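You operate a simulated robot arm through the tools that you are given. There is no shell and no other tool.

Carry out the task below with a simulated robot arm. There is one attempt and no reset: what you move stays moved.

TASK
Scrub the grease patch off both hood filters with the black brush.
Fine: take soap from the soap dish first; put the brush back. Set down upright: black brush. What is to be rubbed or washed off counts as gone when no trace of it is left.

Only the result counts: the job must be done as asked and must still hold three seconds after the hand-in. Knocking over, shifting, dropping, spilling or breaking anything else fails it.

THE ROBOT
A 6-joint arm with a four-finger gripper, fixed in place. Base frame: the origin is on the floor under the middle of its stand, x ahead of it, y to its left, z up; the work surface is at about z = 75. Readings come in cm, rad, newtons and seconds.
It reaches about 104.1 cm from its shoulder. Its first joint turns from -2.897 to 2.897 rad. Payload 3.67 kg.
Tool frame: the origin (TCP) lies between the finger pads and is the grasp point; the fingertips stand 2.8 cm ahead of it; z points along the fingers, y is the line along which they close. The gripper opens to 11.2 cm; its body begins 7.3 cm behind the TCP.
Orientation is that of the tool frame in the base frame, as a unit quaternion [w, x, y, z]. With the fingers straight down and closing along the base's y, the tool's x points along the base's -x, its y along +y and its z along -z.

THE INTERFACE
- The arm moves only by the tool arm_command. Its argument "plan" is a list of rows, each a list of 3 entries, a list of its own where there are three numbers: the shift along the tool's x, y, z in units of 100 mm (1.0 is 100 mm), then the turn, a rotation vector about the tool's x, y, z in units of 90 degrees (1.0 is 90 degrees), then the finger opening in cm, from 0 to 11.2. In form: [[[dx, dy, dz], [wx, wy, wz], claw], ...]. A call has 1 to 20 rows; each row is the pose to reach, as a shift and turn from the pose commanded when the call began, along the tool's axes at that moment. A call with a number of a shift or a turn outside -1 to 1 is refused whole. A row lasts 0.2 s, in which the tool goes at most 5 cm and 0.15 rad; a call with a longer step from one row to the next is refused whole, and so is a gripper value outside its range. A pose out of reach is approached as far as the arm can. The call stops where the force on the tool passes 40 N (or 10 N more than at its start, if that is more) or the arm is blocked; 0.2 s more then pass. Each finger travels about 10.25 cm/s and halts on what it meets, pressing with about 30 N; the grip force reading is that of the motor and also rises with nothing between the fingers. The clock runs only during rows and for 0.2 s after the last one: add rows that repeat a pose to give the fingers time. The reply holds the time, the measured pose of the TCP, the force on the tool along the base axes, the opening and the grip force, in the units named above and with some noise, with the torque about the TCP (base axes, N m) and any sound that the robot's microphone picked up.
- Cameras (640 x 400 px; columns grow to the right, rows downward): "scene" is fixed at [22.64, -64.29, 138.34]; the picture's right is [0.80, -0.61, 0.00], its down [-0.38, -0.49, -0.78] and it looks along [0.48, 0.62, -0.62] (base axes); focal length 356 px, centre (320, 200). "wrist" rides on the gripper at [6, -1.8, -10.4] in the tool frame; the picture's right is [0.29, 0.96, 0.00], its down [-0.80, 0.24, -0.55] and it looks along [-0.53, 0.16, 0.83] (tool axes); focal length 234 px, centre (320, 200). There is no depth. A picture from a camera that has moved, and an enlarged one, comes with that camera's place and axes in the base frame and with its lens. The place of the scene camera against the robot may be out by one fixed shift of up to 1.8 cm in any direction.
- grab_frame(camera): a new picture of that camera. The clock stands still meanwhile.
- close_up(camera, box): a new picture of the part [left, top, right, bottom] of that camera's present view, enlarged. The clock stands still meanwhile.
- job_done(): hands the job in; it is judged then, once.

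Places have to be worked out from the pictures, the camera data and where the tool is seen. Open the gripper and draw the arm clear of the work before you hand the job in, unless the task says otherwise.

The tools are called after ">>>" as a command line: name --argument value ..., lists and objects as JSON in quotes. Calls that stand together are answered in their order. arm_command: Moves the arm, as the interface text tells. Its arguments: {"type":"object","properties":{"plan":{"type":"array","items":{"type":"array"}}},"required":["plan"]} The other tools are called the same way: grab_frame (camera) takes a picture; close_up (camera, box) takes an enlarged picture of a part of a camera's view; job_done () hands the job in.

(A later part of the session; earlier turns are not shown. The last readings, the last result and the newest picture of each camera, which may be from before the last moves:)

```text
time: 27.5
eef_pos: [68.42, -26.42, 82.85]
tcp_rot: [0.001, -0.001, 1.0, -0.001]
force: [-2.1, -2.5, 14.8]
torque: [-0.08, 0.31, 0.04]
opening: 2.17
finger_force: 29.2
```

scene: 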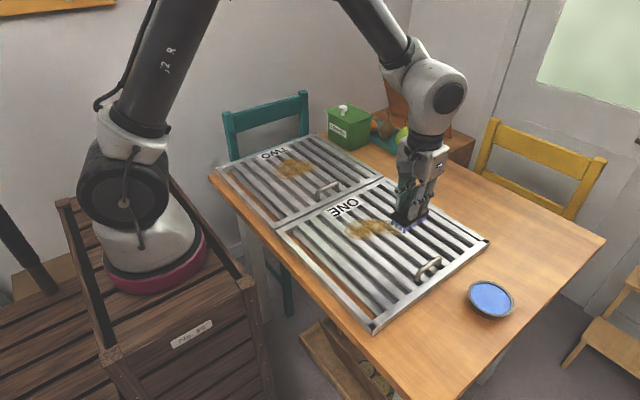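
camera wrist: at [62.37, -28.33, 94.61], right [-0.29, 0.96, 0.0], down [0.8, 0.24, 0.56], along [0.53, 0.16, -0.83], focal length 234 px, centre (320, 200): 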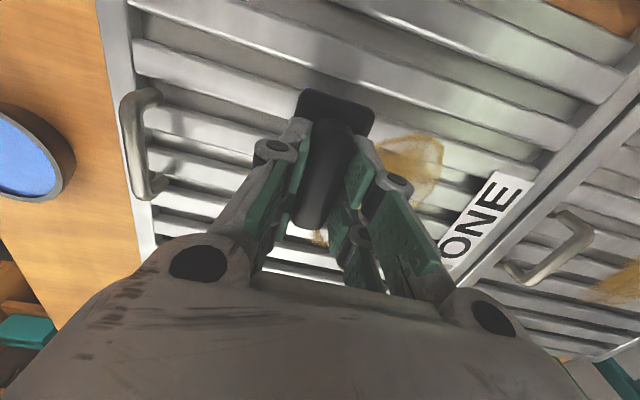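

Contact found, with 14.8 N at TCP z≈82.8. I'll ease off 0.3 mm to keep the pressure light and make a short test stroke in +y across the patch.

>>> arm_command --plan '[[[0, 0, -0.003], [0, 0, 0], 1.0], [[0, 0.1, -0.003], [0, 0, 0], 1.0], [[0, 0.2, -0.003], [0, 0, 0], 1.0], [[0, 0.3, -0.003], [0, 0, 0], 1.0], [[0, 0.4, -0.003], [0, 0, 0], 1.0], [[0, 0.4, -0.003], [0, 0, 0], 1.0]]'

>>> close_up --camera "scene" --box '[310, 160, 470, 280]'

>>> grab_frame --camera "wrist"

```text
time: 28.9
eef_pos: [68.37, -22.33, 82.93]
tcp_rot: [0.001, -0.001, 1.0, 0.0]
force: [-0.8, 0.1, 1.3]
torque: [0.08, -0.11, 0.04]
opening: 2.12
finger_force: 29.8
```

```text
3.33 times, centred on (390, 220) of scene
camera zoom: at [22.64, -64.29, 138.34], right [0.8, -0.61, 0.0], down [-0.38, -0.49, -0.78], along [0.48, 0.62, -0.62], focal length 1188 px, centre (87, 133)
```

zoom: 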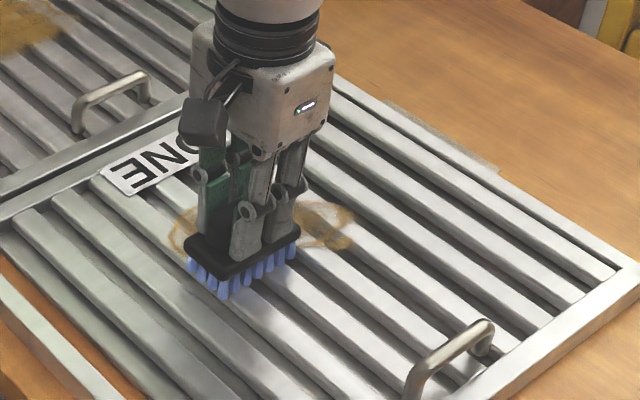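

```text
taken
camera wrist: at [62.49, -24.2, 93.31], right [-0.29, 0.96, 0.0], down [0.8, 0.24, 0.56], along [0.53, 0.16, -0.83], focal length 234 px, centre (320, 200)
```

wrist: 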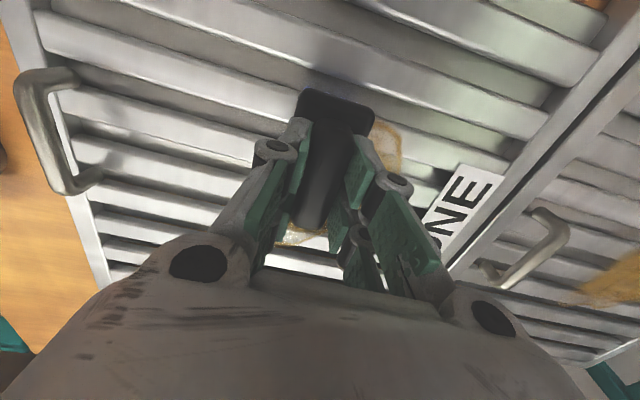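

The patch has visibly faded after this stroke with only light contact. I'll carry on to y≈−15 and back at slightly firmer pressure.

>>> arm_command --plan '[[[0, 0, 0.002], [0, 0, 0], 1.0], [[0, 0.15, 0.002], [0, 0, 0], 1.0], [[0, 0.3, 0.002], [0, 0, 0], 1.0], [[0, 0.45, 0.002], [0, 0, 0], 1.0], [[0, 0.6, 0.002], [0, 0, 0], 1.0], [[0, 0.7, 0.002], [0, 0, 0], 1.0], [[0, 0.7, 0.002], [0, 0, 0], 1.0]]'

>>> close_up --camera "scene" --box '[310, 160, 470, 280]'

>>> grab_frame --camera "wrist"

```text
time: 30.5
eef_pos: [68.18, -15.59, 82.87]
tcp_rot: [0.002, -0.001, 1.0, 0.001]
force: [0.7, -7.1, 24.6]
torque: [-0.16, 0.02, 0.02]
opening: 2.14
finger_force: 30.2
```

```text
3.33 times, centred on (390, 220) of scene
camera zoom: at [22.64, -64.29, 138.34], right [0.8, -0.61, 0.0], down [-0.38, -0.49, -0.78], along [0.48, 0.62, -0.62], focal length 1188 px, centre (87, 133)
```

zoom: 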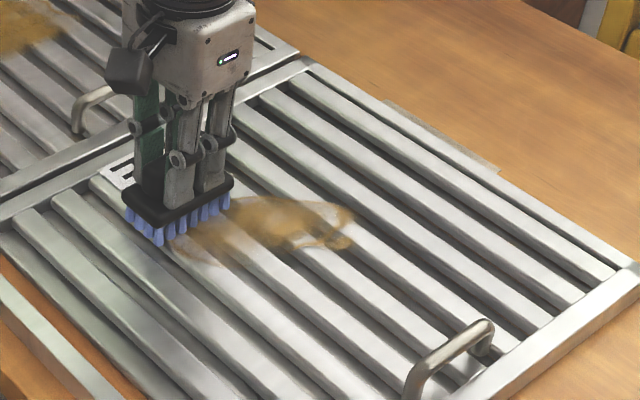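

```text
taken
camera wrist: at [62.32, -17.32, 93.27], right [-0.29, 0.96, 0.0], down [0.79, 0.24, 0.56], along [0.53, 0.16, -0.83], focal length 234 px, centre (320, 200)
```

wrist: 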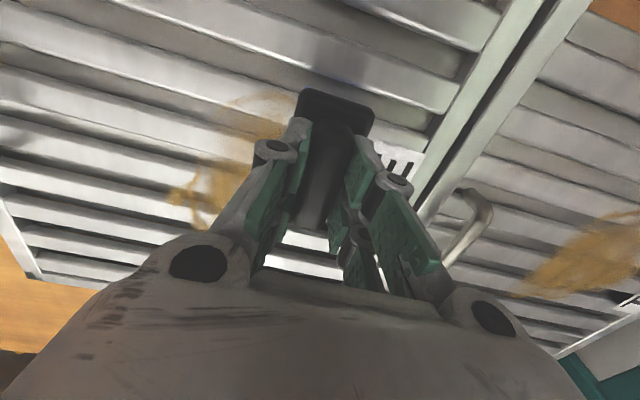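

Pressure rose to about 25 N at the far end of the stroke, while the filter stays put. The patch is fading where the brush passes. I'll do two back-and-forth cycles along y, a touch lighter at the label end.

>>> arm_command --plan '[[[0, 0, -0.005], [0, 0, 0], 1.0], [[0, -0.25, -0.003], [0, 0, 0], 1.0], [[0, -0.5, -0.001], [0, 0, 0], 1.0], [[0, -0.75, 0.0], [0, 0, 0], 1.0], [[0, -1.0, 0.0], [0, 0, 0], 1.0], [[0, -0.75, 0.0], [0, 0, 0], 1.0], [[0, -0.5, -0.001], [0, 0, 0], 1.0], [[0, -0.25, -0.003], [0, 0, 0], 1.0], [[0, 0, -0.005], [0, 0, 0], 1.0], [[0, -0.25, -0.003], [0, 0, 0], 1.0], [[0, -0.5, -0.001], [0, 0, 0], 1.0], [[0, -0.75, 0.0], [0, 0, 0], 1.0], [[0, -1.0, 0.0], [0, 0, 0], 1.0], [[0, -1.0, 0.0], [0, 0, 0], 1.0]]'

>>> close_up --camera "scene" --box '[310, 160, 470, 280]'

>>> close_up --camera "wrist" --box '[180, 60, 480, 260]'

```text
time: 33.4
eef_pos: [68.74, -25.35, 82.88]
tcp_rot: [0.003, -0.001, 1.0, 0.0]
force: [-3.1, 2.1, 15.8]
torque: [0.08, 0.77, -0.07]
opening: 2.16
finger_force: 30.5
stopped in row 14: the force on the tool passed its limit at 44 N (the readings are from after the stop); the commanded pose is now the measured one
```

```text
3.33 times, centred on (390, 220) of scene
camera zoom: at [22.64, -64.29, 138.34], right [0.8, -0.61, 0.0], down [-0.38, -0.49, -0.78], along [0.48, 0.62, -0.62], focal length 1188 px, centre (87, 133)
```

zoom: 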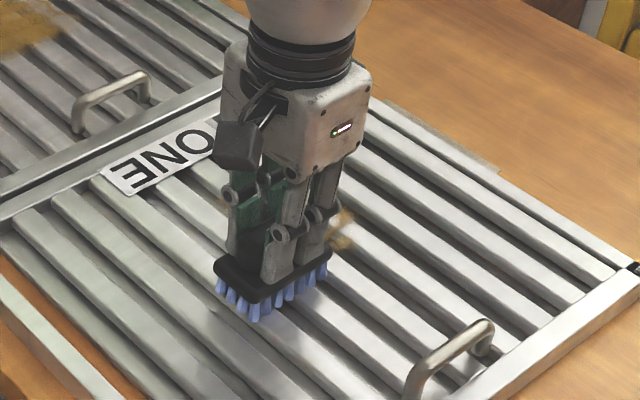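

```text
2.00 times, centred on (330, 160) of wrist
camera zoom: at [62.66, -27.07, 93.26], right [-0.29, 0.96, 0.0], down [0.79, 0.24, 0.56], along [0.54, 0.16, -0.83], focal length 468 px, centre (300, 280)
```

zoom: 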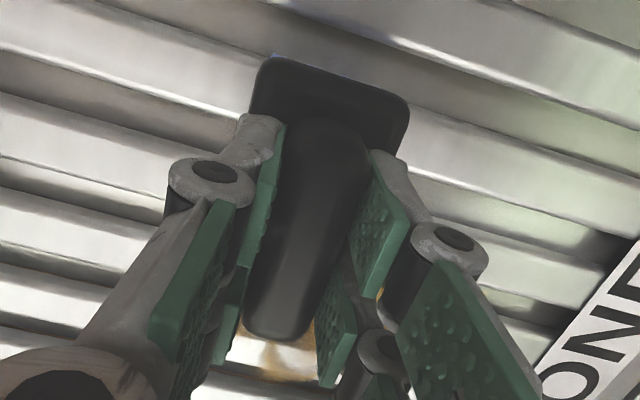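

The area below x≈72 now looks clean, with the remaining grease at larger x. The force limit tripped at the end of the stroke, so I'll lift 1.5 cm and take stock.

>>> arm_command --plan '[[[0, 0, -0.05], [0, 0, 0], 1.0], [[0, 0, -0.15], [0, 0, 0], 1.0], [[0, -0.2, -0.15], [0, 0, 0], 1.0], [[0, -0.4, -0.15], [0, 0, 0], 1.0], [[0, -0.4, -0.15], [0, 0, 0], 1.0]]'

>>> close_up --camera "scene" --box '[310, 160, 470, 280]'

>>> grab_frame --camera "wrist"

```text
time: 34.6
eef_pos: [68.7, -29.25, 84.26]
tcp_rot: [0.003, 0.0, 1.0, 0.0]
force: [0.1, 0.4, -1.0]
torque: [-0.03, 0.02, 0.01]
opening: 2.16
finger_force: 29.7
```

```text
3.33 times, centred on (390, 220) of scene
camera zoom: at [22.64, -64.29, 138.34], right [0.8, -0.61, 0.0], down [-0.38, -0.49, -0.78], along [0.48, 0.62, -0.62], focal length 1188 px, centre (87, 133)
```

zoom: 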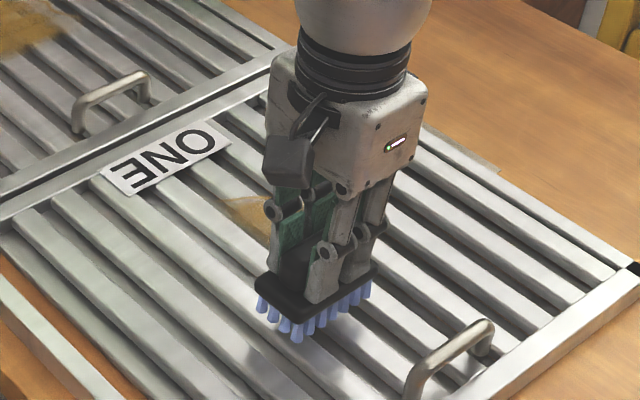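

```text
taken
camera wrist: at [62.65, -31.01, 94.69], right [-0.29, 0.96, 0.0], down [0.79, 0.24, 0.56], along [0.54, 0.16, -0.83], focal length 234 px, centre (320, 200)
```

wrist: 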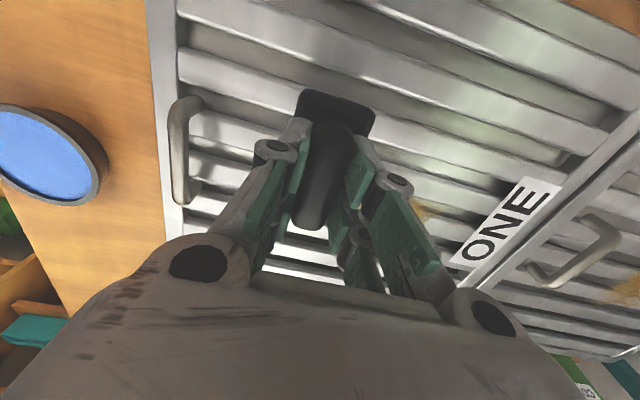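

Filter ONE is clean for x below about 71. I'll shift to x≈73.5, y≈−24 and lower to contact for the next pass.

>>> arm_command --plan '[[[-0.2, 0.2, 0], [0, 0, 0], 1.0], [[-0.48, 0.5, 0], [0, 0, 0], 1.0], [[-0.48, 0.5, 0.06], [0, 0, 0], 1.0], [[-0.48, 0.5, 0.11], [0, 0, 0], 1.0], [[-0.48, 0.5, 0.12], [0, 0, 0], 1.0], [[-0.48, 0.5, 0.12], [0, 0, 0], 1.0]]'

>>> arm_command --plan '[[[0, 0, 0.01], [0, 0, 0], 1.0], [[0, 0, 0.01], [0, 0, 0], 1.0]]'

>>> arm_command --plan '[[[0, 0, 0.01], [0, 0, 0], 1.0], [[0, 0, 0.01], [0, 0, 0], 1.0]]'

```text
time: 36.0
eef_pos: [73.54, -24.41, 83.05]
tcp_rot: [0.003, -0.001, 1.0, -0.001]
force: [0.7, 0.1, -1.0]
torque: [0.03, 0.03, -0.01]
opening: 2.16
finger_force: 30.3
```

```text
time: 36.6
eef_pos: [73.5, -24.42, 82.99]
tcp_rot: [0.003, -0.001, 1.0, -0.001]
force: [0.3, -0.2, -0.6]
torque: [0.01, -0.01, -0.02]
opening: 2.14
finger_force: 30.1
```

```text
time: 37.2
eef_pos: [73.47, -24.37, 82.9]
tcp_rot: [0.002, -0.001, 1.0, -0.001]
force: [-0.9, 1.4, 4.2]
torque: [0.07, 0.23, 0.0]
opening: 2.14
finger_force: 30.0
```

Contact begins here at about 4 N. I'll press 0.2 mm more and stroke back and forth over y −27…−16.

>>> arm_command --plan '[[[0, 0, 0.002], [0, 0, 0], 1.0], [[0, -0.25, 0.002], [0, 0, 0], 1.0], [[0, 0, 0.002], [0, 0, 0], 1.0], [[0, 0.25, 0.002], [0, 0, 0], 1.0], [[0, 0.5, 0.002], [0, 0, 0], 1.0], [[0, 0.75, 0.002], [0, 0, 0], 1.0], [[0, 0.9, 0.002], [0, 0, 0], 1.0], [[0, 0.65, 0.002], [0, 0, 0], 1.0], [[0, 0.4, 0.002], [0, 0, 0], 1.0], [[0, 0.15, 0.002], [0, 0, 0], 1.0], [[0, -0.1, 0.002], [0, 0, 0], 1.0], [[0, -0.25, 0.002], [0, 0, 0], 1.0], [[0, -0.25, 0.002], [0, 0, 0], 1.0]]'

>>> close_up --camera "scene" --box '[310, 160, 470, 280]'

>>> grab_frame --camera "wrist"

```text
time: 40.0
eef_pos: [73.36, -27.04, 82.97]
tcp_rot: [0.003, -0.001, 1.0, 0.0]
force: [0.4, 0.3, -0.3]
torque: [0.0, -0.02, 0.02]
opening: 2.16
finger_force: 30.1
```

```text
3.33 times, centred on (390, 220) of scene
camera zoom: at [22.64, -64.29, 138.34], right [0.8, -0.61, 0.0], down [-0.38, -0.49, -0.78], along [0.48, 0.62, -0.62], focal length 1188 px, centre (87, 133)
```

zoom: 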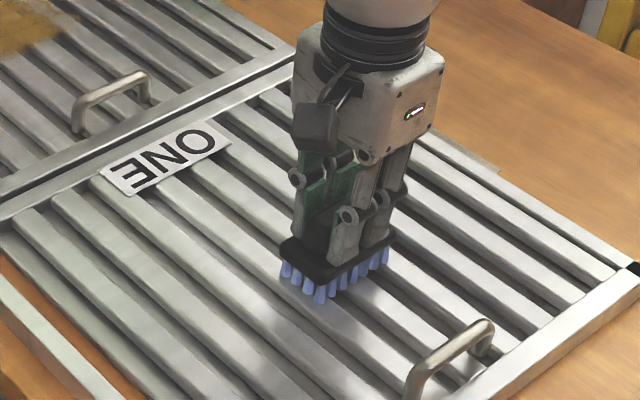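

```text
taken
camera wrist: at [67.47, -28.64, 93.33], right [-0.29, 0.96, 0.0], down [0.79, 0.24, 0.56], along [0.53, 0.16, -0.83], focal length 234 px, centre (320, 200)
```

wrist: 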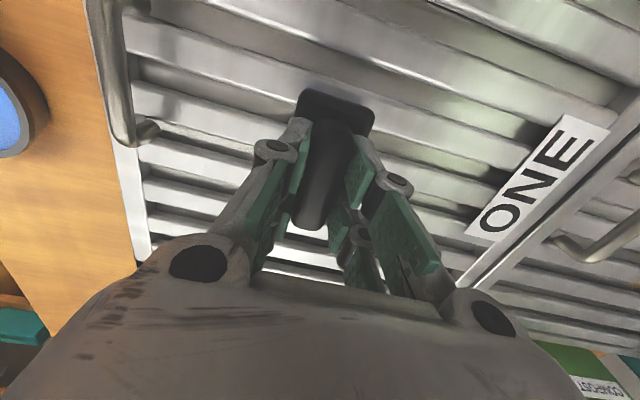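

The patch is almost gone. The part behind the gripper (x 77–79) is hidden, so I'll run a third pass at x≈77 to be sure. First a small lift, shift, and descent to contact.

>>> arm_command --plan '[[[0, 0, -0.05], [0, 0, 0], 1.0], [[-0.2, 0.1, -0.05], [0, 0, 0], 1.0], [[-0.35, 0.25, -0.05], [0, 0, 0], 1.0], [[-0.35, 0.25, -0.02], [0, 0, 0], 1.0], [[-0.35, 0.25, 0.0], [0, 0, 0], 1.0], [[-0.35, 0.25, 0.0], [0, 0, 0], 1.0]]'

>>> arm_command --plan '[[[0, 0, 0.005], [0, 0, 0], 1.0], [[0, 0, 0.005], [0, 0, 0], 1.0]]'

>>> grab_frame --camera "wrist"

```text
time: 41.4
eef_pos: [77.01, -24.35, 83.03]
tcp_rot: [0.003, -0.001, 1.0, -0.001]
force: [0.3, 0.0, -0.1]
torque: [0.04, 0.03, -0.01]
opening: 2.14
finger_force: 29.9
```

```text
time: 42.0
eef_pos: [77.0, -24.36, 82.96]
tcp_rot: [0.004, -0.001, 1.0, -0.001]
force: [-0.6, 1.8, 11.0]
torque: [0.18, 0.51, -0.06]
opening: 2.15
finger_force: 29.7
```

```text
taken
camera wrist: at [71.01, -26.1, 93.27], right [-0.29, 0.96, 0.0], down [0.79, 0.24, 0.56], along [0.54, 0.16, -0.83], focal length 234 px, centre (320, 200)
```

wrist: 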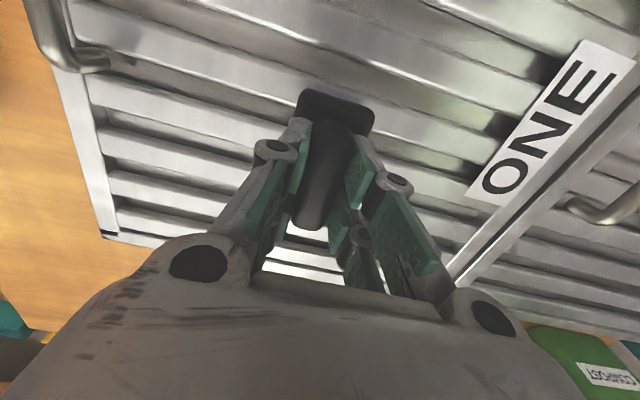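

Contact at 11 N. I'll stroke back and forth here over y −27…−16.

>>> arm_command --plan '[[[0, -0.25, 0.0], [0, 0, 0], 1.0], [[0, 0, 0.0], [0, 0, 0], 1.0], [[0, 0.25, 0.0], [0, 0, 0], 1.0], [[0, 0.5, 0.0], [0, 0, 0], 1.0], [[0, 0.75, 0.0], [0, 0, 0], 1.0], [[0, 0.85, 0.0], [0, 0, 0], 1.0], [[0, 0.6, 0.0], [0, 0, 0], 1.0], [[0, 0.35, 0.0], [0, 0, 0], 1.0], [[0, 0.1, 0.0], [0, 0, 0], 1.0], [[0, -0.15, 0.0], [0, 0, 0], 1.0], [[0, -0.3, 0.0], [0, 0, 0], 1.0], [[0, -0.3, 0.0], [0, 0, 0], 1.0]]'

>>> arm_command --plan '[[[0, 0, -0.2], [0, 0, 0], 1.0], [[0, 0, -0.5], [0, 0, 0], 1.0], [[0, -0.3, -0.8], [0, 0, 0], 1.0], [[0, -0.6, -1.0], [0, 0, 0], 1.0], [[0.0, -0.6, -1.0], [0, 0, 0], 1.0]]'

>>> close_up --camera "scene" --box '[310, 160, 470, 280]'

>>> grab_frame --camera "wrist"

```text
time: 44.6
eef_pos: [76.99, -27.08, 82.98]
tcp_rot: [0.002, -0.001, 1.0, 0.0]
force: [0.8, 0.6, -0.9]
torque: [0.02, 0.01, -0.03]
opening: 2.16
finger_force: 30.2
```

```text
time: 45.8
eef_pos: [77.01, -33.27, 92.97]
tcp_rot: [0.003, 0.001, 1.0, -0.001]
force: [-0.2, 0.1, -0.7]
torque: [0.0, 0.01, 0.02]
opening: 2.16
finger_force: 29.8
```

```text
3.33 times, centred on (390, 220) of scene
camera zoom: at [22.64, -64.29, 138.34], right [0.8, -0.61, 0.0], down [-0.38, -0.49, -0.78], along [0.48, 0.62, -0.62], focal length 1188 px, centre (87, 133)
```

zoom: 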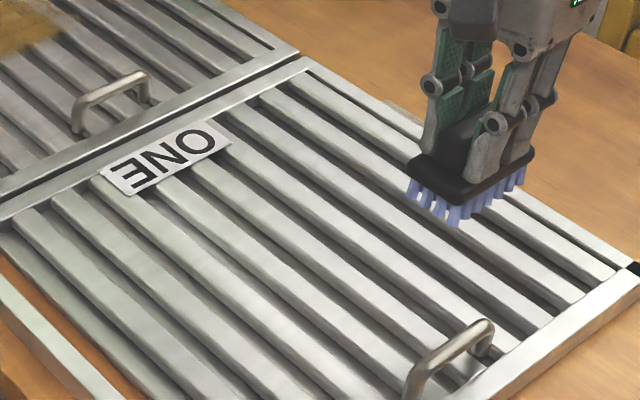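

```text
taken
camera wrist: at [71.06, -35.05, 103.32], right [-0.29, 0.96, 0.0], down [0.79, 0.24, 0.56], along [0.53, 0.16, -0.83], focal length 234 px, centre (320, 200)
```

wrist: 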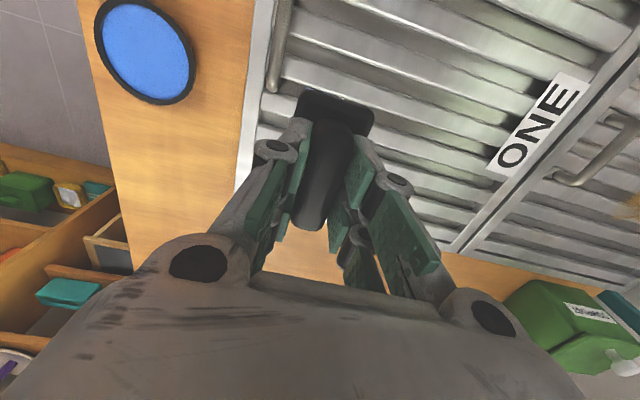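

Patch ONE looks gone. I'll zoom right in on that area from both cameras to check for faint traces.

>>> close_up --camera "scene" --box '[335, 195, 415, 255]'

>>> close_up --camera "wrist" --box '[360, 20, 560, 190]'

>>> close_up --camera "scene" --box '[390, 180, 450, 240]'

```text
6.67 times, centred on (375, 225) of scene
camera zoom: at [22.64, -64.29, 138.34], right [0.8, -0.61, 0.0], down [-0.38, -0.49, -0.78], along [0.48, 0.62, -0.62], focal length 2376 px, centre (-47, 33)
```

zoom: 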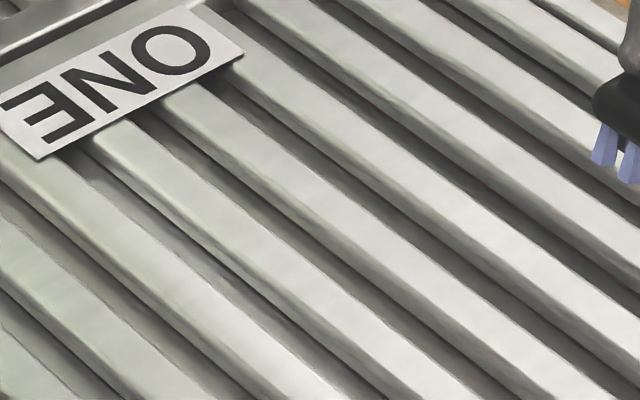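

```text
2.35 times, centred on (460, 105) of wrist
camera zoom: at [71.06, -35.05, 103.32], right [-0.29, 0.96, 0.0], down [0.79, 0.24, 0.56], along [0.53, 0.16, -0.83], focal length 551 px, centre (-9, 424)
```

zoom: 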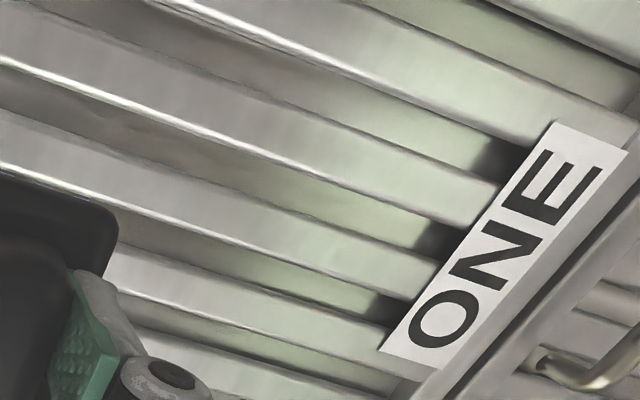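

```text
6.67 times, centred on (420, 210) of scene
camera zoom: at [22.64, -64.29, 138.34], right [0.8, -0.61, 0.0], down [-0.38, -0.49, -0.78], along [0.48, 0.62, -0.62], focal length 2376 px, centre (-347, 133)
```

zoom: 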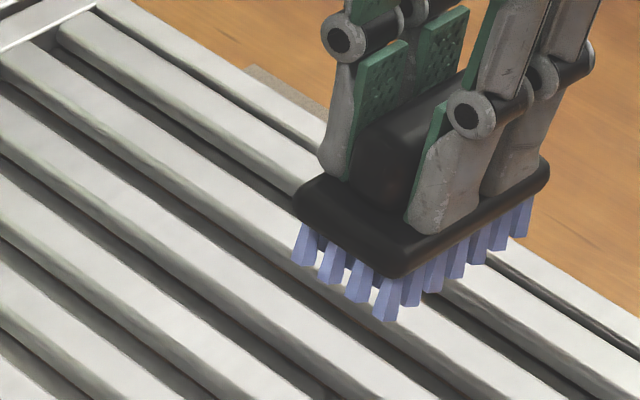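

No trace left on filter ONE from either camera, and the bristles are still blue. Now I'll carry the brush at z≈93 in +y towards patch TWO (about x 65.5–78, y 9–19.5), well above both handles.

>>> arm_command --plan '[[[0.05, 0.35, 0], [0, 0, 0], 1.0], [[0.12, 0.7, 0], [0, 0, 0], 1.0], [[0.2, 1.0, 0], [0, 0, 0], 1.0]]'

>>> arm_command --plan '[[[0.05, 0.35, 0], [0, 0, 0], 1.0], [[0.12, 0.7, 0], [0, 0, 0], 1.0], [[0.2, 1.0, 0], [0, 0, 0], 1.0]]'

>>> arm_command --plan '[[[0.05, 0.35, 0], [0, 0, 0], 1.0], [[0.12, 0.7, 0], [0, 0, 0], 1.0], [[0.2, 1.0, 0], [0, 0, 0], 1.0], [[0.2, 1.0, 0], [0, 0, 0], 1.0]]'

>>> grab_frame --camera "wrist"

>>> grab_frame --camera "scene"

```text
time: 46.6
eef_pos: [74.99, -23.38, 92.83]
tcp_rot: [0.003, 0.0, 1.0, -0.001]
force: [0.2, -1.0, -1.3]
torque: [0.02, 0.01, 0.0]
opening: 2.15
finger_force: 29.7
```

```text
time: 47.4
eef_pos: [72.96, -13.42, 92.88]
tcp_rot: [0.002, -0.001, 1.0, -0.001]
force: [1.2, -0.1, -0.6]
torque: [0.06, 0.01, -0.02]
opening: 2.15
finger_force: 29.5
```

```text
time: 48.4
eef_pos: [70.86, -3.44, 92.82]
tcp_rot: [0.003, 0.001, 1.0, -0.001]
force: [0.4, -0.6, -0.7]
torque: [0.05, 0.02, 0.02]
opening: 2.15
finger_force: 30.3
```

```text
taken
camera wrist: at [64.93, -5.06, 103.24], right [-0.29, 0.96, 0.0], down [0.79, 0.24, 0.56], along [0.53, 0.16, -0.83], focal length 234 px, centre (320, 200)
```

wrist: 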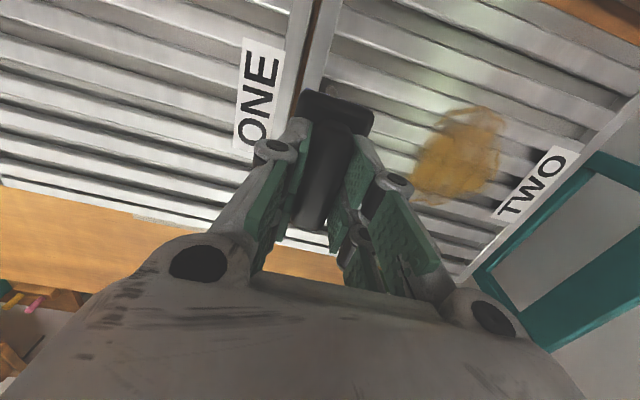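

```text
taken
```

scene: 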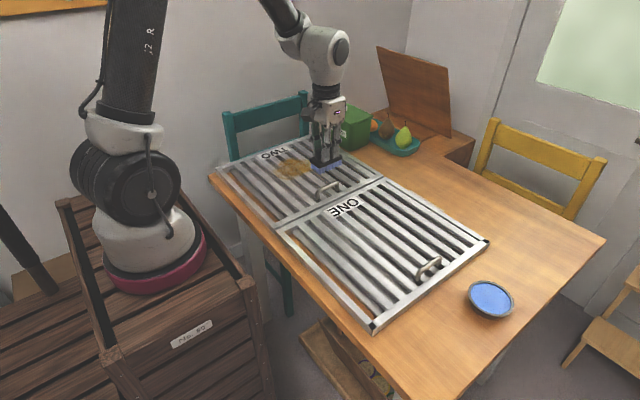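

Patch TWO refines to x 65.4–78, y 8.8–19.6. I'll go on to (68.2, 9.6) and come down to z≈84.

>>> arm_command --plan '[[[0.1, 0.35, 0], [0, 0, 0], 1.0], [[0.2, 0.7, 0], [0, 0, 0], 1.0], [[0.275, 1.0, 0], [0, 0, 0], 1.0], [[0.275, 1.0, 0], [0, 0, 0], 1.0]]'

>>> arm_command --plan '[[[0, 0.2, 0.1], [0, 0, 0], 1.0], [[0, 0.3, 0.4], [0, 0, 0], 1.0], [[0, 0.3, 0.7], [0, 0, 0], 1.0], [[0, 0.3, 0.87], [0, 0, 0], 1.0], [[0, 0.3, 0.93], [0, 0, 0], 1.0], [[0, 0.3, 0.93], [0, 0, 0], 1.0]]'

>>> close_up --camera "scene" --box '[220, 110, 380, 230]'

>>> grab_frame --camera "wrist"

```text
time: 49.4
eef_pos: [68.23, 6.75, 92.74]
tcp_rot: [0.002, -0.001, 1.0, 0.0]
force: [-0.9, -1.1, -1.6]
torque: [-0.01, 0.02, 0.0]
opening: 2.15
finger_force: 29.7
```

```text
time: 50.8
eef_pos: [68.36, 9.7, 83.34]
tcp_rot: [0.002, -0.002, 1.0, -0.001]
force: [-0.2, -0.1, 0.4]
torque: [-0.01, -0.01, 0.01]
opening: 2.14
finger_force: 30.1
```

```text
3.33 times, centred on (300, 170) of scene
camera zoom: at [22.64, -64.29, 138.34], right [0.8, -0.61, 0.0], down [-0.38, -0.49, -0.78], along [0.48, 0.62, -0.62], focal length 1188 px, centre (387, 300)
```

zoom: 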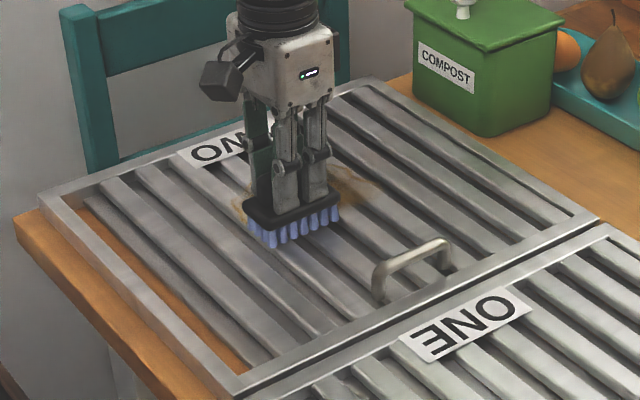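

```text
taken
camera wrist: at [62.3, 7.97, 93.75], right [-0.29, 0.96, 0.0], down [0.79, 0.24, 0.56], along [0.53, 0.16, -0.83], focal length 234 px, centre (320, 200)
```

wrist: 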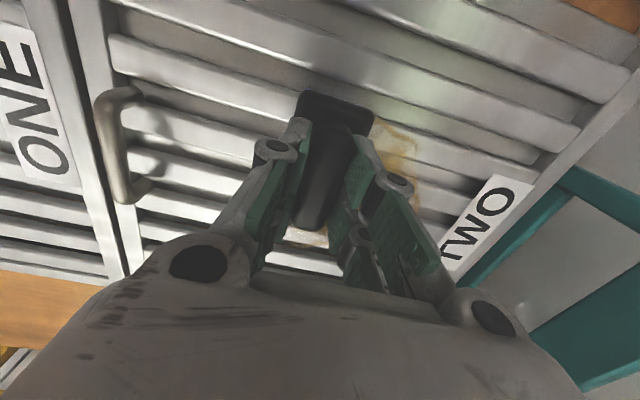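

Hovering at the near edge of patch TWO. I'll creep down to contact.

>>> arm_command --plan '[[[0, 0, 0.015], [0, 0, 0], 1.0], [[0, 0, 0.03], [0, 0, 0], 1.0], [[0, 0, 0.03], [0, 0, 0], 1.0]]'

>>> arm_command --plan '[[[0, 0, 0.01], [0, 0, 0], 1.0], [[0, 0, 0.01], [0, 0, 0], 1.0]]'

>>> arm_command --plan '[[[0, 0, 0.008], [0, 0, 0], 1.0], [[0, 0, 0.008], [0, 0, 0], 1.0]]'

```text
time: 51.6
eef_pos: [68.24, 9.69, 83.15]
tcp_rot: [0.002, -0.001, 1.0, -0.001]
force: [0.4, -0.5, -0.1]
torque: [0.0, 0.01, -0.03]
opening: 2.14
finger_force: 30.2
```

```text
time: 52.2
eef_pos: [68.23, 9.6, 82.99]
tcp_rot: [0.002, -0.002, 1.0, -0.001]
force: [0.1, -0.2, -0.1]
torque: [-0.01, 0.0, 0.0]
opening: 2.15
finger_force: 29.7
```

```text
time: 52.8
eef_pos: [68.15, 9.75, 82.87]
tcp_rot: [0.003, -0.001, 1.0, -0.001]
force: [0.3, 0.1, -1.1]
torque: [0.02, 0.01, 0.0]
opening: 2.15
finger_force: 29.4
```

Still free at about z 82.9. Going on in 0.6 mm steps.

>>> arm_command --plan '[[[0, 0, 0.006], [0, 0, 0], 1.0], [[0, 0, 0.006], [0, 0, 0], 1.0]]'

>>> arm_command --plan '[[[0, 0, 0.006], [0, 0, 0], 1.0], [[0, 0, 0.006], [0, 0, 0], 1.0]]'

```text
time: 53.4
eef_pos: [68.31, 9.64, 82.82]
tcp_rot: [0.002, -0.001, 1.0, 0.0]
force: [0.7, -0.6, 1.9]
torque: [0.04, 0.06, 0.0]
opening: 2.16
finger_force: 30.8
```

```text
time: 54.0
eef_pos: [68.19, 9.69, 82.9]
tcp_rot: [0.003, -0.001, 1.0, 0.0]
force: [-2.0, 0.8, 13.2]
torque: [0.01, 0.58, 0.03]
opening: 2.13
finger_force: 29.3
```

Contact at 13 N. I'll ease 0.2 mm and stroke from y≈9.7 to 19 and back.

>>> arm_command --plan '[[[0, 0, -0.002], [0, 0, 0], 1.0], [[0, 0.25, -0.002], [0, 0, 0], 1.0], [[0, 0.5, -0.002], [0, 0, 0], 1.0], [[0, 0.75, -0.002], [0, 0, 0], 1.0], [[0, 0.95, -0.002], [0, 0, 0], 1.0], [[0, 0.7, -0.002], [0, 0, 0], 1.0], [[0, 0.45, -0.002], [0, 0, 0], 1.0], [[0, 0.2, -0.002], [0, 0, 0], 1.0], [[0, -0.05, -0.002], [0, 0, 0], 1.0], [[0, -0.05, -0.002], [0, 0, 0], 1.0]]'

>>> close_up --camera "scene" --box '[220, 110, 380, 230]'

>>> grab_frame --camera "wrist"

```text
time: 56.2
eef_pos: [68.26, 9.27, 82.91]
tcp_rot: [0.004, 0.0, 1.0, -0.001]
force: [-0.7, 6.6, 20.3]
torque: [0.25, 0.25, -0.03]
opening: 2.15
finger_force: 30.0
```

```text
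3.33 times, centred on (300, 170) of scene
camera zoom: at [22.64, -64.29, 138.34], right [0.8, -0.61, 0.0], down [-0.38, -0.49, -0.78], along [0.48, 0.62, -0.62], focal length 1188 px, centre (387, 300)
```

zoom: 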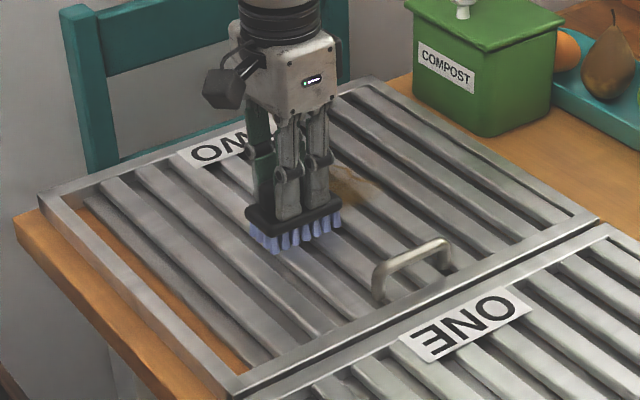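

```text
taken
camera wrist: at [62.24, 7.59, 93.26], right [-0.29, 0.96, 0.0], down [0.79, 0.24, 0.56], along [0.54, 0.16, -0.83], focal length 234 px, centre (320, 200)
```

wrist: 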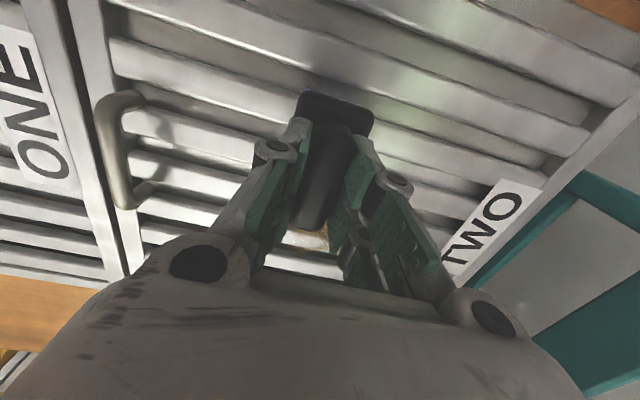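

The near half is clean, with the filter unmoved. I'll lift slightly, shift to x≈73, and make contact again.

>>> arm_command --plan '[[[0, 0, -0.05], [0, 0, 0], 1.0], [[-0.25, 0.05, -0.05], [0, 0, 0], 1.0], [[-0.48, 0.05, -0.05], [0, 0, 0], 1.0], [[-0.48, 0.05, -0.02], [0, 0, 0], 1.0], [[-0.48, 0.05, -0.01], [0, 0, 0], 1.0], [[-0.48, 0.05, -0.01], [0, 0, 0], 1.0]]'

>>> arm_command --plan '[[[0, 0, 0.007], [0, 0, 0], 1.0], [[0, 0, 0.007], [0, 0, 0], 1.0]]'

```text
time: 57.6
eef_pos: [72.97, 9.71, 82.94]
tcp_rot: [0.002, 0.0, 1.0, -0.001]
force: [-0.5, -0.3, -1.1]
torque: [-0.03, 0.01, -0.02]
opening: 2.17
finger_force: 30.0
```

```text
time: 58.2
eef_pos: [72.93, 9.65, 83.0]
tcp_rot: [0.003, 0.0, 1.0, 0.0]
force: [-1.0, -0.2, 0.1]
torque: [0.0, 0.02, 0.01]
opening: 2.15
finger_force: 30.4
```

Not quite touching yet; a little further down.

>>> arm_command --plan '[[[0, 0, 0.006], [0, 0, 0], 1.0], [[0, 0, 0.006], [0, 0, 0], 1.0]]'

>>> arm_command --plan '[[[0, 0, 0.004], [0, 0, 0], 1.0], [[0, 0, 0.004], [0, 0, 0], 1.0]]'

```text
time: 58.8
eef_pos: [73.02, 9.65, 82.85]
tcp_rot: [0.002, 0.0, 1.0, -0.001]
force: [-0.9, -2.3, 5.6]
torque: [-0.07, 0.17, 0.02]
opening: 2.15
finger_force: 30.0
```

```text
time: 59.4
eef_pos: [73.01, 9.58, 82.93]
tcp_rot: [0.003, -0.001, 1.0, 0.0]
force: [-2.1, 4.1, 13.6]
torque: [0.16, 0.43, -0.07]
opening: 2.13
finger_force: 30.2
```

Contact at 13.6 N at x≈73. I'll stroke out to y≈19.2 and back twice, with a slight ease.

>>> arm_command --plan '[[[0, 0, -0.002], [0, 0, 0], 1.0], [[0, 0.25, -0.002], [0, 0, 0], 1.0], [[0, 0.5, -0.002], [0, 0, 0], 1.0], [[0, 0.75, -0.002], [0, 0, 0], 1.0], [[0, 0.97, -0.002], [0, 0, 0], 1.0], [[0, 0.72, -0.002], [0, 0, 0], 1.0], [[0, 0.47, -0.002], [0, 0, 0], 1.0], [[0, 0.22, -0.002], [0, 0, 0], 1.0], [[0, -0.05, -0.002], [0, 0, 0], 1.0], [[0, 0.2, -0.002], [0, 0, 0], 1.0], [[0, 0.45, -0.002], [0, 0, 0], 1.0], [[0, 0.7, -0.002], [0, 0, 0], 1.0], [[0, 0.97, -0.002], [0, 0, 0], 1.0], [[0, 0.97, -0.002], [0, 0, 0], 1.0]]'

>>> close_up --camera "scene" --box '[220, 110, 380, 230]'

>>> grab_frame --camera "wrist"

```text
time: 62.4
eef_pos: [73.02, 19.19, 82.94]
tcp_rot: [0.003, 0.0, 1.0, -0.001]
force: [-0.3, -2.0, 5.0]
torque: [0.02, -0.08, -0.03]
opening: 2.13
finger_force: 29.9
```

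```text
3.33 times, centred on (300, 170) of scene
camera zoom: at [22.64, -64.29, 138.34], right [0.8, -0.61, 0.0], down [-0.38, -0.49, -0.78], along [0.48, 0.62, -0.62], focal length 1188 px, centre (387, 300)
```

zoom: 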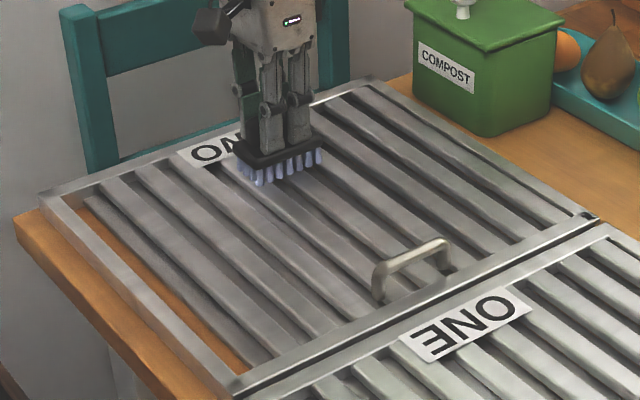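

```text
taken
camera wrist: at [67.1, 17.55, 93.28], right [-0.29, 0.96, 0.0], down [0.79, 0.24, 0.56], along [0.53, 0.16, -0.83], focal length 234 px, centre (320, 200)
```

wrist: 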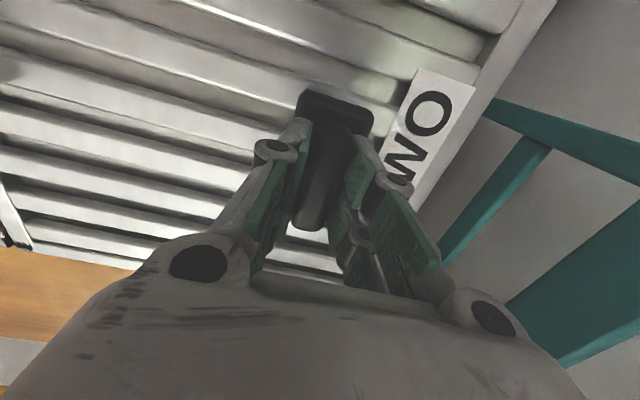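

Nothing visible is left from here, but I'll do a third pass at x≈76.6 for the far edge of the patch. The bristles are getting paler, so I'll check carefully afterwards.

>>> arm_command --plan '[[[0, 0, -0.05], [0, 0, 0], 1.0], [[-0.2, 0, -0.05], [0, 0, 0], 1.0], [[-0.36, 0, -0.05], [0, 0, 0], 1.0], [[-0.36, 0, -0.02], [0, 0, 0], 1.0], [[-0.36, 0, -0.005], [0, 0, 0], 1.0], [[-0.36, 0, -0.005], [0, 0, 0], 1.0]]'

>>> arm_command --plan '[[[0, 0, 0.005], [0, 0, 0], 1.0], [[0, 0, 0.005], [0, 0, 0], 1.0]]'

>>> close_up --camera "scene" --box '[255, 135, 335, 195]'

```text
time: 63.8
eef_pos: [76.67, 19.38, 82.9]
tcp_rot: [0.002, -0.001, 1.0, -0.001]
force: [-1.0, -0.4, -1.3]
torque: [-0.01, -0.01, 0.01]
opening: 2.17
finger_force: 29.8
```

```text
time: 64.4
eef_pos: [76.66, 19.33, 82.87]
tcp_rot: [0.003, -0.001, 1.0, -0.001]
force: [0.6, 0.0, 1.2]
torque: [0.01, 0.04, 0.02]
opening: 2.14
finger_force: 30.3
```

```text
6.67 times, centred on (295, 165) of scene
camera zoom: at [22.64, -64.29, 138.34], right [0.8, -0.61, 0.0], down [-0.38, -0.49, -0.78], along [0.48, 0.62, -0.62], focal length 2376 px, centre (487, 433)
```

zoom: 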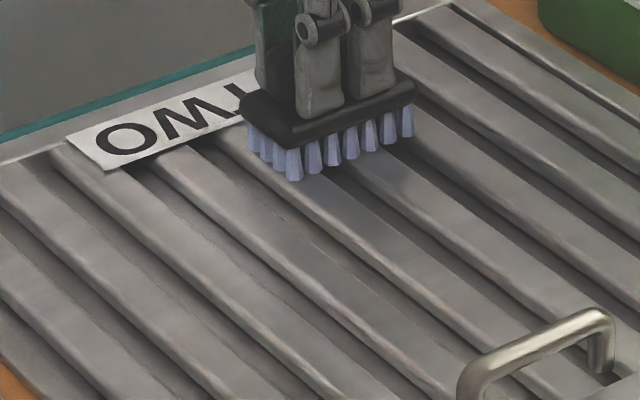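

Light contact at about 1 N. I'll press 0.4 mm more and stroke from y≈19.3 to 9.3 and back.

>>> arm_command --plan '[[[0, 0, 0.004], [0, 0, 0], 1.0], [[0, -0.25, 0.004], [0, 0, 0], 1.0], [[0, -0.5, 0.004], [0, 0, 0], 1.0], [[0, -0.75, 0.004], [0, 0, 0], 1.0], [[0, -1.0, 0.004], [0, 0, 0], 1.0], [[0, -0.75, 0.004], [0, 0, 0], 1.0], [[0, -0.5, 0.004], [0, 0, 0], 1.0], [[0, -0.25, 0.004], [0, 0, 0], 1.0], [[0, 0, 0.004], [0, 0, 0], 1.0], [[0, -0.25, 0.004], [0, 0, 0], 1.0], [[0, -0.5, 0.004], [0, 0, 0], 1.0], [[0, -0.75, 0.004], [0, 0, 0], 1.0], [[0, -1.0, 0.004], [0, 0, 0], 1.0], [[0, -1.0, 0.004], [0, 0, 0], 1.0]]'

>>> arm_command --plan '[[[0, 0, -0.2], [0, 0, 0], 1.0], [[0, -0.1, -0.5], [0, 0, 0], 1.0], [[0, -0.4, -0.8], [0, 0, 0], 1.0], [[0, -0.7, -1.0], [0, 0, 0], 1.0], [[0, -1.0, -1.0], [0, 0, 0], 1.0], [[0, -1.0, -1.0], [0, 0, 0], 1.0]]'

>>> close_up --camera "scene" --box '[235, 130, 345, 210]'

>>> grab_frame --camera "wrist"

```text
time: 67.4
eef_pos: [76.49, 9.33, 82.96]
tcp_rot: [0.004, -0.001, 1.0, 0.0]
force: [0.3, 6.8, 22.8]
torque: [0.3, 0.44, -0.1]
opening: 2.15
finger_force: 30.6
```

```text
time: 68.8
eef_pos: [76.59, -0.5, 93.01]
tcp_rot: [0.003, 0.0, 1.0, 0.0]
force: [0.8, 0.2, -0.5]
torque: [0.01, 0.01, 0.0]
opening: 2.15
finger_force: 29.8
```

```text
5.00 times, centred on (290, 170) of scene
camera zoom: at [22.64, -64.29, 138.34], right [0.8, -0.61, 0.0], down [-0.38, -0.49, -0.78], along [0.48, 0.62, -0.62], focal length 1782 px, centre (470, 350)
```

zoom: 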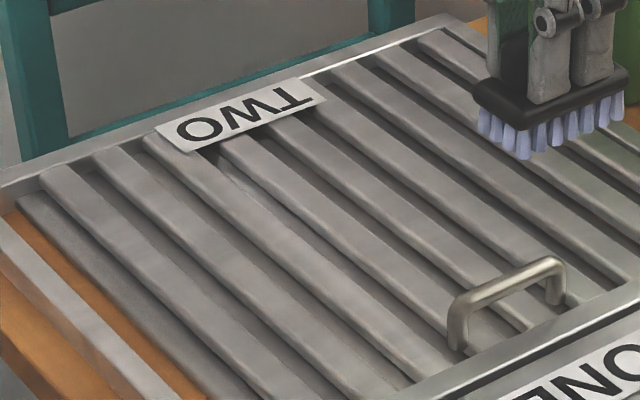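

```text
taken
camera wrist: at [70.53, -2.28, 103.36], right [-0.29, 0.96, 0.0], down [0.79, 0.24, 0.56], along [0.53, 0.16, -0.83], focal length 234 px, centre (320, 200)
```

wrist: 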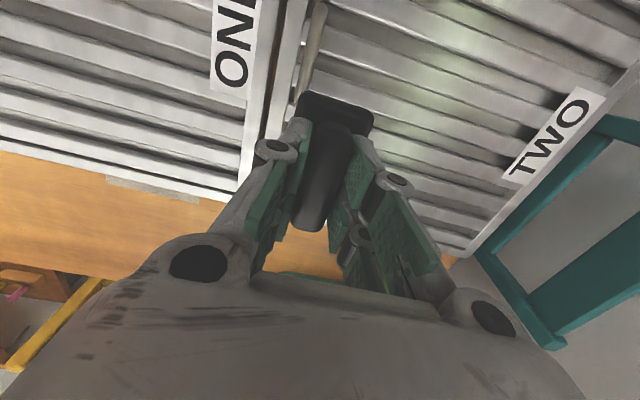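

Patch TWO appears gone too. I'll enlarge both patch areas strongly, looking for faint traces.

>>> close_up --camera "scene" --box '[270, 148, 330, 188]'

>>> close_up --camera "wrist" --box '[370, 20, 570, 220]'

>>> close_up --camera "scene" --box '[340, 200, 420, 250]'

>>> grab_frame --camera "scene"

```text
10.00 times, centred on (300, 168) of scene
camera zoom: at [22.64, -64.29, 138.34], right [0.8, -0.61, 0.0], down [-0.38, -0.49, -0.78], along [0.48, 0.62, -0.62], focal length 3563 px, centre (520, 520)
```

zoom: 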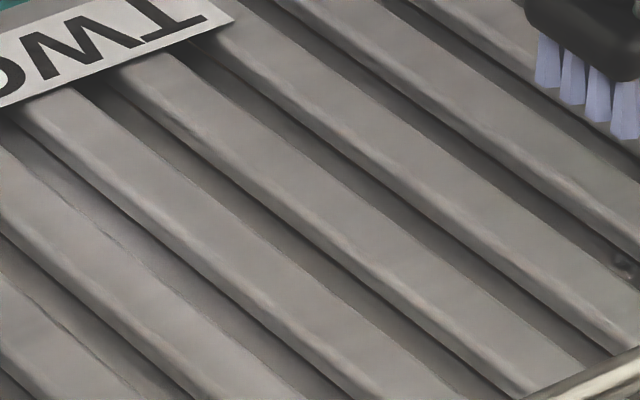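

```text
2.00 times, centred on (470, 120) of wrist
camera zoom: at [70.53, -2.28, 103.36], right [-0.29, 0.96, 0.0], down [0.79, 0.24, 0.56], along [0.53, 0.16, -0.83], focal length 468 px, centre (20, 360)
```

zoom: 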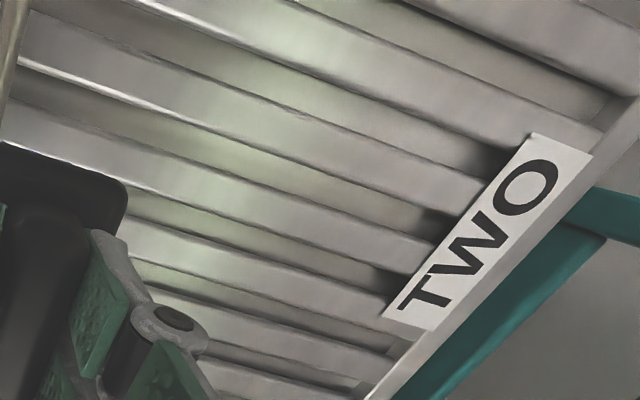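

```text
8.00 times, centred on (380, 225) of scene
camera zoom: at [22.64, -64.29, 138.34], right [0.8, -0.61, 0.0], down [-0.38, -0.49, -0.78], along [0.48, 0.62, -0.62], focal length 2851 px, centre (-160, 0)
```

zoom: 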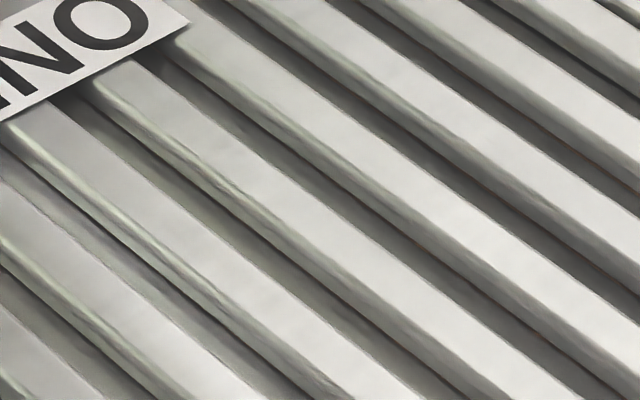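

```text
taken
```

scene: 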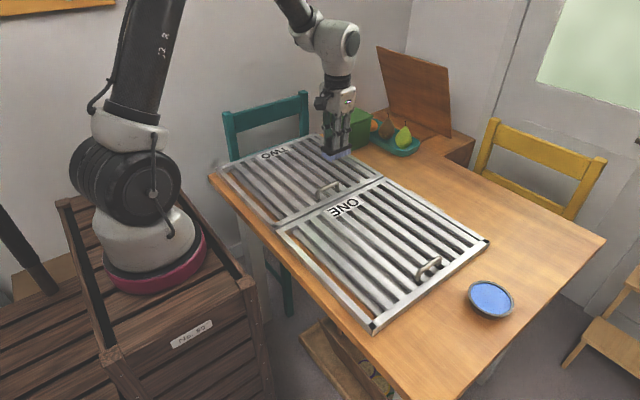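

Both filters look clean in every view. To leave no residue in the overlap zones, I'll add one light confirming pass on TWO along an in-between lane (x≈70.6), moving over there first.

>>> arm_command --plan '[[[0.2, 0.35, 0], [0, 0, 0], 1.0], [[0.4, 0.7, 0], [0, 0, 0], 1.0], [[0.59, 1.0, 0], [0, 0, 0], 1.0], [[0.59, 1.0, 0.3], [0, 0, 0], 1.0], [[0.59, 1.0, 0.6], [0, 0, 0], 1.0], [[0.59, 1.0, 0.85], [0, 0, 0], 1.0], [[0.59, 1.0, 0.95], [0, 0, 0], 1.0], [[0.59, 1.0, 0.98], [0, 0, 0], 1.0], [[0.59, 1.0, 0.98], [0, 0, 0], 1.0]]'

>>> arm_command --plan '[[[0, 0, 0.01], [0, 0, 0], 1.0], [[0, 0, 0.015], [0, 0, 0], 1.0], [[0, 0, 0.015], [0, 0, 0], 1.0]]'

>>> arm_command --plan '[[[0, 0, 0.006], [0, 0, 0], 1.0], [[0, 0, 0.006], [0, 0, 0], 1.0]]'

```text
time: 70.8
eef_pos: [70.62, 9.24, 82.98]
tcp_rot: [0.002, -0.001, 1.0, -0.001]
force: [-0.6, -0.4, -0.8]
torque: [-0.04, 0.03, 0.04]
opening: 2.14
finger_force: 30.2
```

```text
time: 71.6
eef_pos: [70.66, 9.35, 82.84]
tcp_rot: [0.003, -0.001, 1.0, -0.001]
force: [0.6, 0.7, -1.2]
torque: [0.01, -0.01, 0.03]
opening: 2.15
finger_force: 30.6
```

```text
time: 72.2
eef_pos: [70.58, 9.38, 82.92]
tcp_rot: [0.003, -0.001, 1.0, -0.001]
force: [-0.1, 0.0, 12.3]
torque: [0.08, 0.47, -0.02]
opening: 2.11
finger_force: 30.6
```

Contact at 12 N. One out-and-back stroke here, ending in a slide to the x≈75 lane for another.

>>> arm_command --plan '[[[0, 0.25, -0.001], [0, 0, 0], 1.0], [[0, 0.5, -0.001], [0, 0, 0], 1.0], [[0, 0.75, -0.001], [0, 0, 0], 1.0], [[0, 1.0, -0.001], [0, 0, 0], 1.0], [[0, 0.75, -0.001], [0, 0, 0], 1.0], [[0, 0.5, -0.001], [0, 0, 0], 1.0], [[0, 0.25, -0.001], [0, 0, 0], 1.0], [[0, 0, -0.001], [0, 0, 0], 1.0], [[0, 0, -0.05], [0, 0, 0], 1.0], [[-0.25, 0, -0.05], [0, 0, 0], 1.0], [[-0.45, 0, -0.05], [0, 0, 0], 1.0], [[-0.45, 0, -0.02], [0, 0, 0], 1.0], [[-0.45, 0, -0.006], [0, 0, 0], 1.0], [[-0.45, 0, -0.006], [0, 0, 0], 1.0]]'

>>> arm_command --plan '[[[0, 0, 0.005], [0, 0, 0], 1.0], [[0, 0, 0.005], [0, 0, 0], 1.0]]'

```text
time: 75.2
eef_pos: [75.11, 9.3, 82.96]
tcp_rot: [0.002, 0.0, 1.0, -0.001]
force: [-0.3, 0.0, -0.6]
torque: [0.01, 0.0, 0.03]
opening: 2.15
finger_force: 29.9
```

```text
time: 75.8
eef_pos: [75.18, 9.4, 82.9]
tcp_rot: [0.004, -0.001, 1.0, -0.001]
force: [-2.6, 1.8, 10.2]
torque: [0.09, 0.4, -0.01]
opening: 2.16
finger_force: 30.5
```

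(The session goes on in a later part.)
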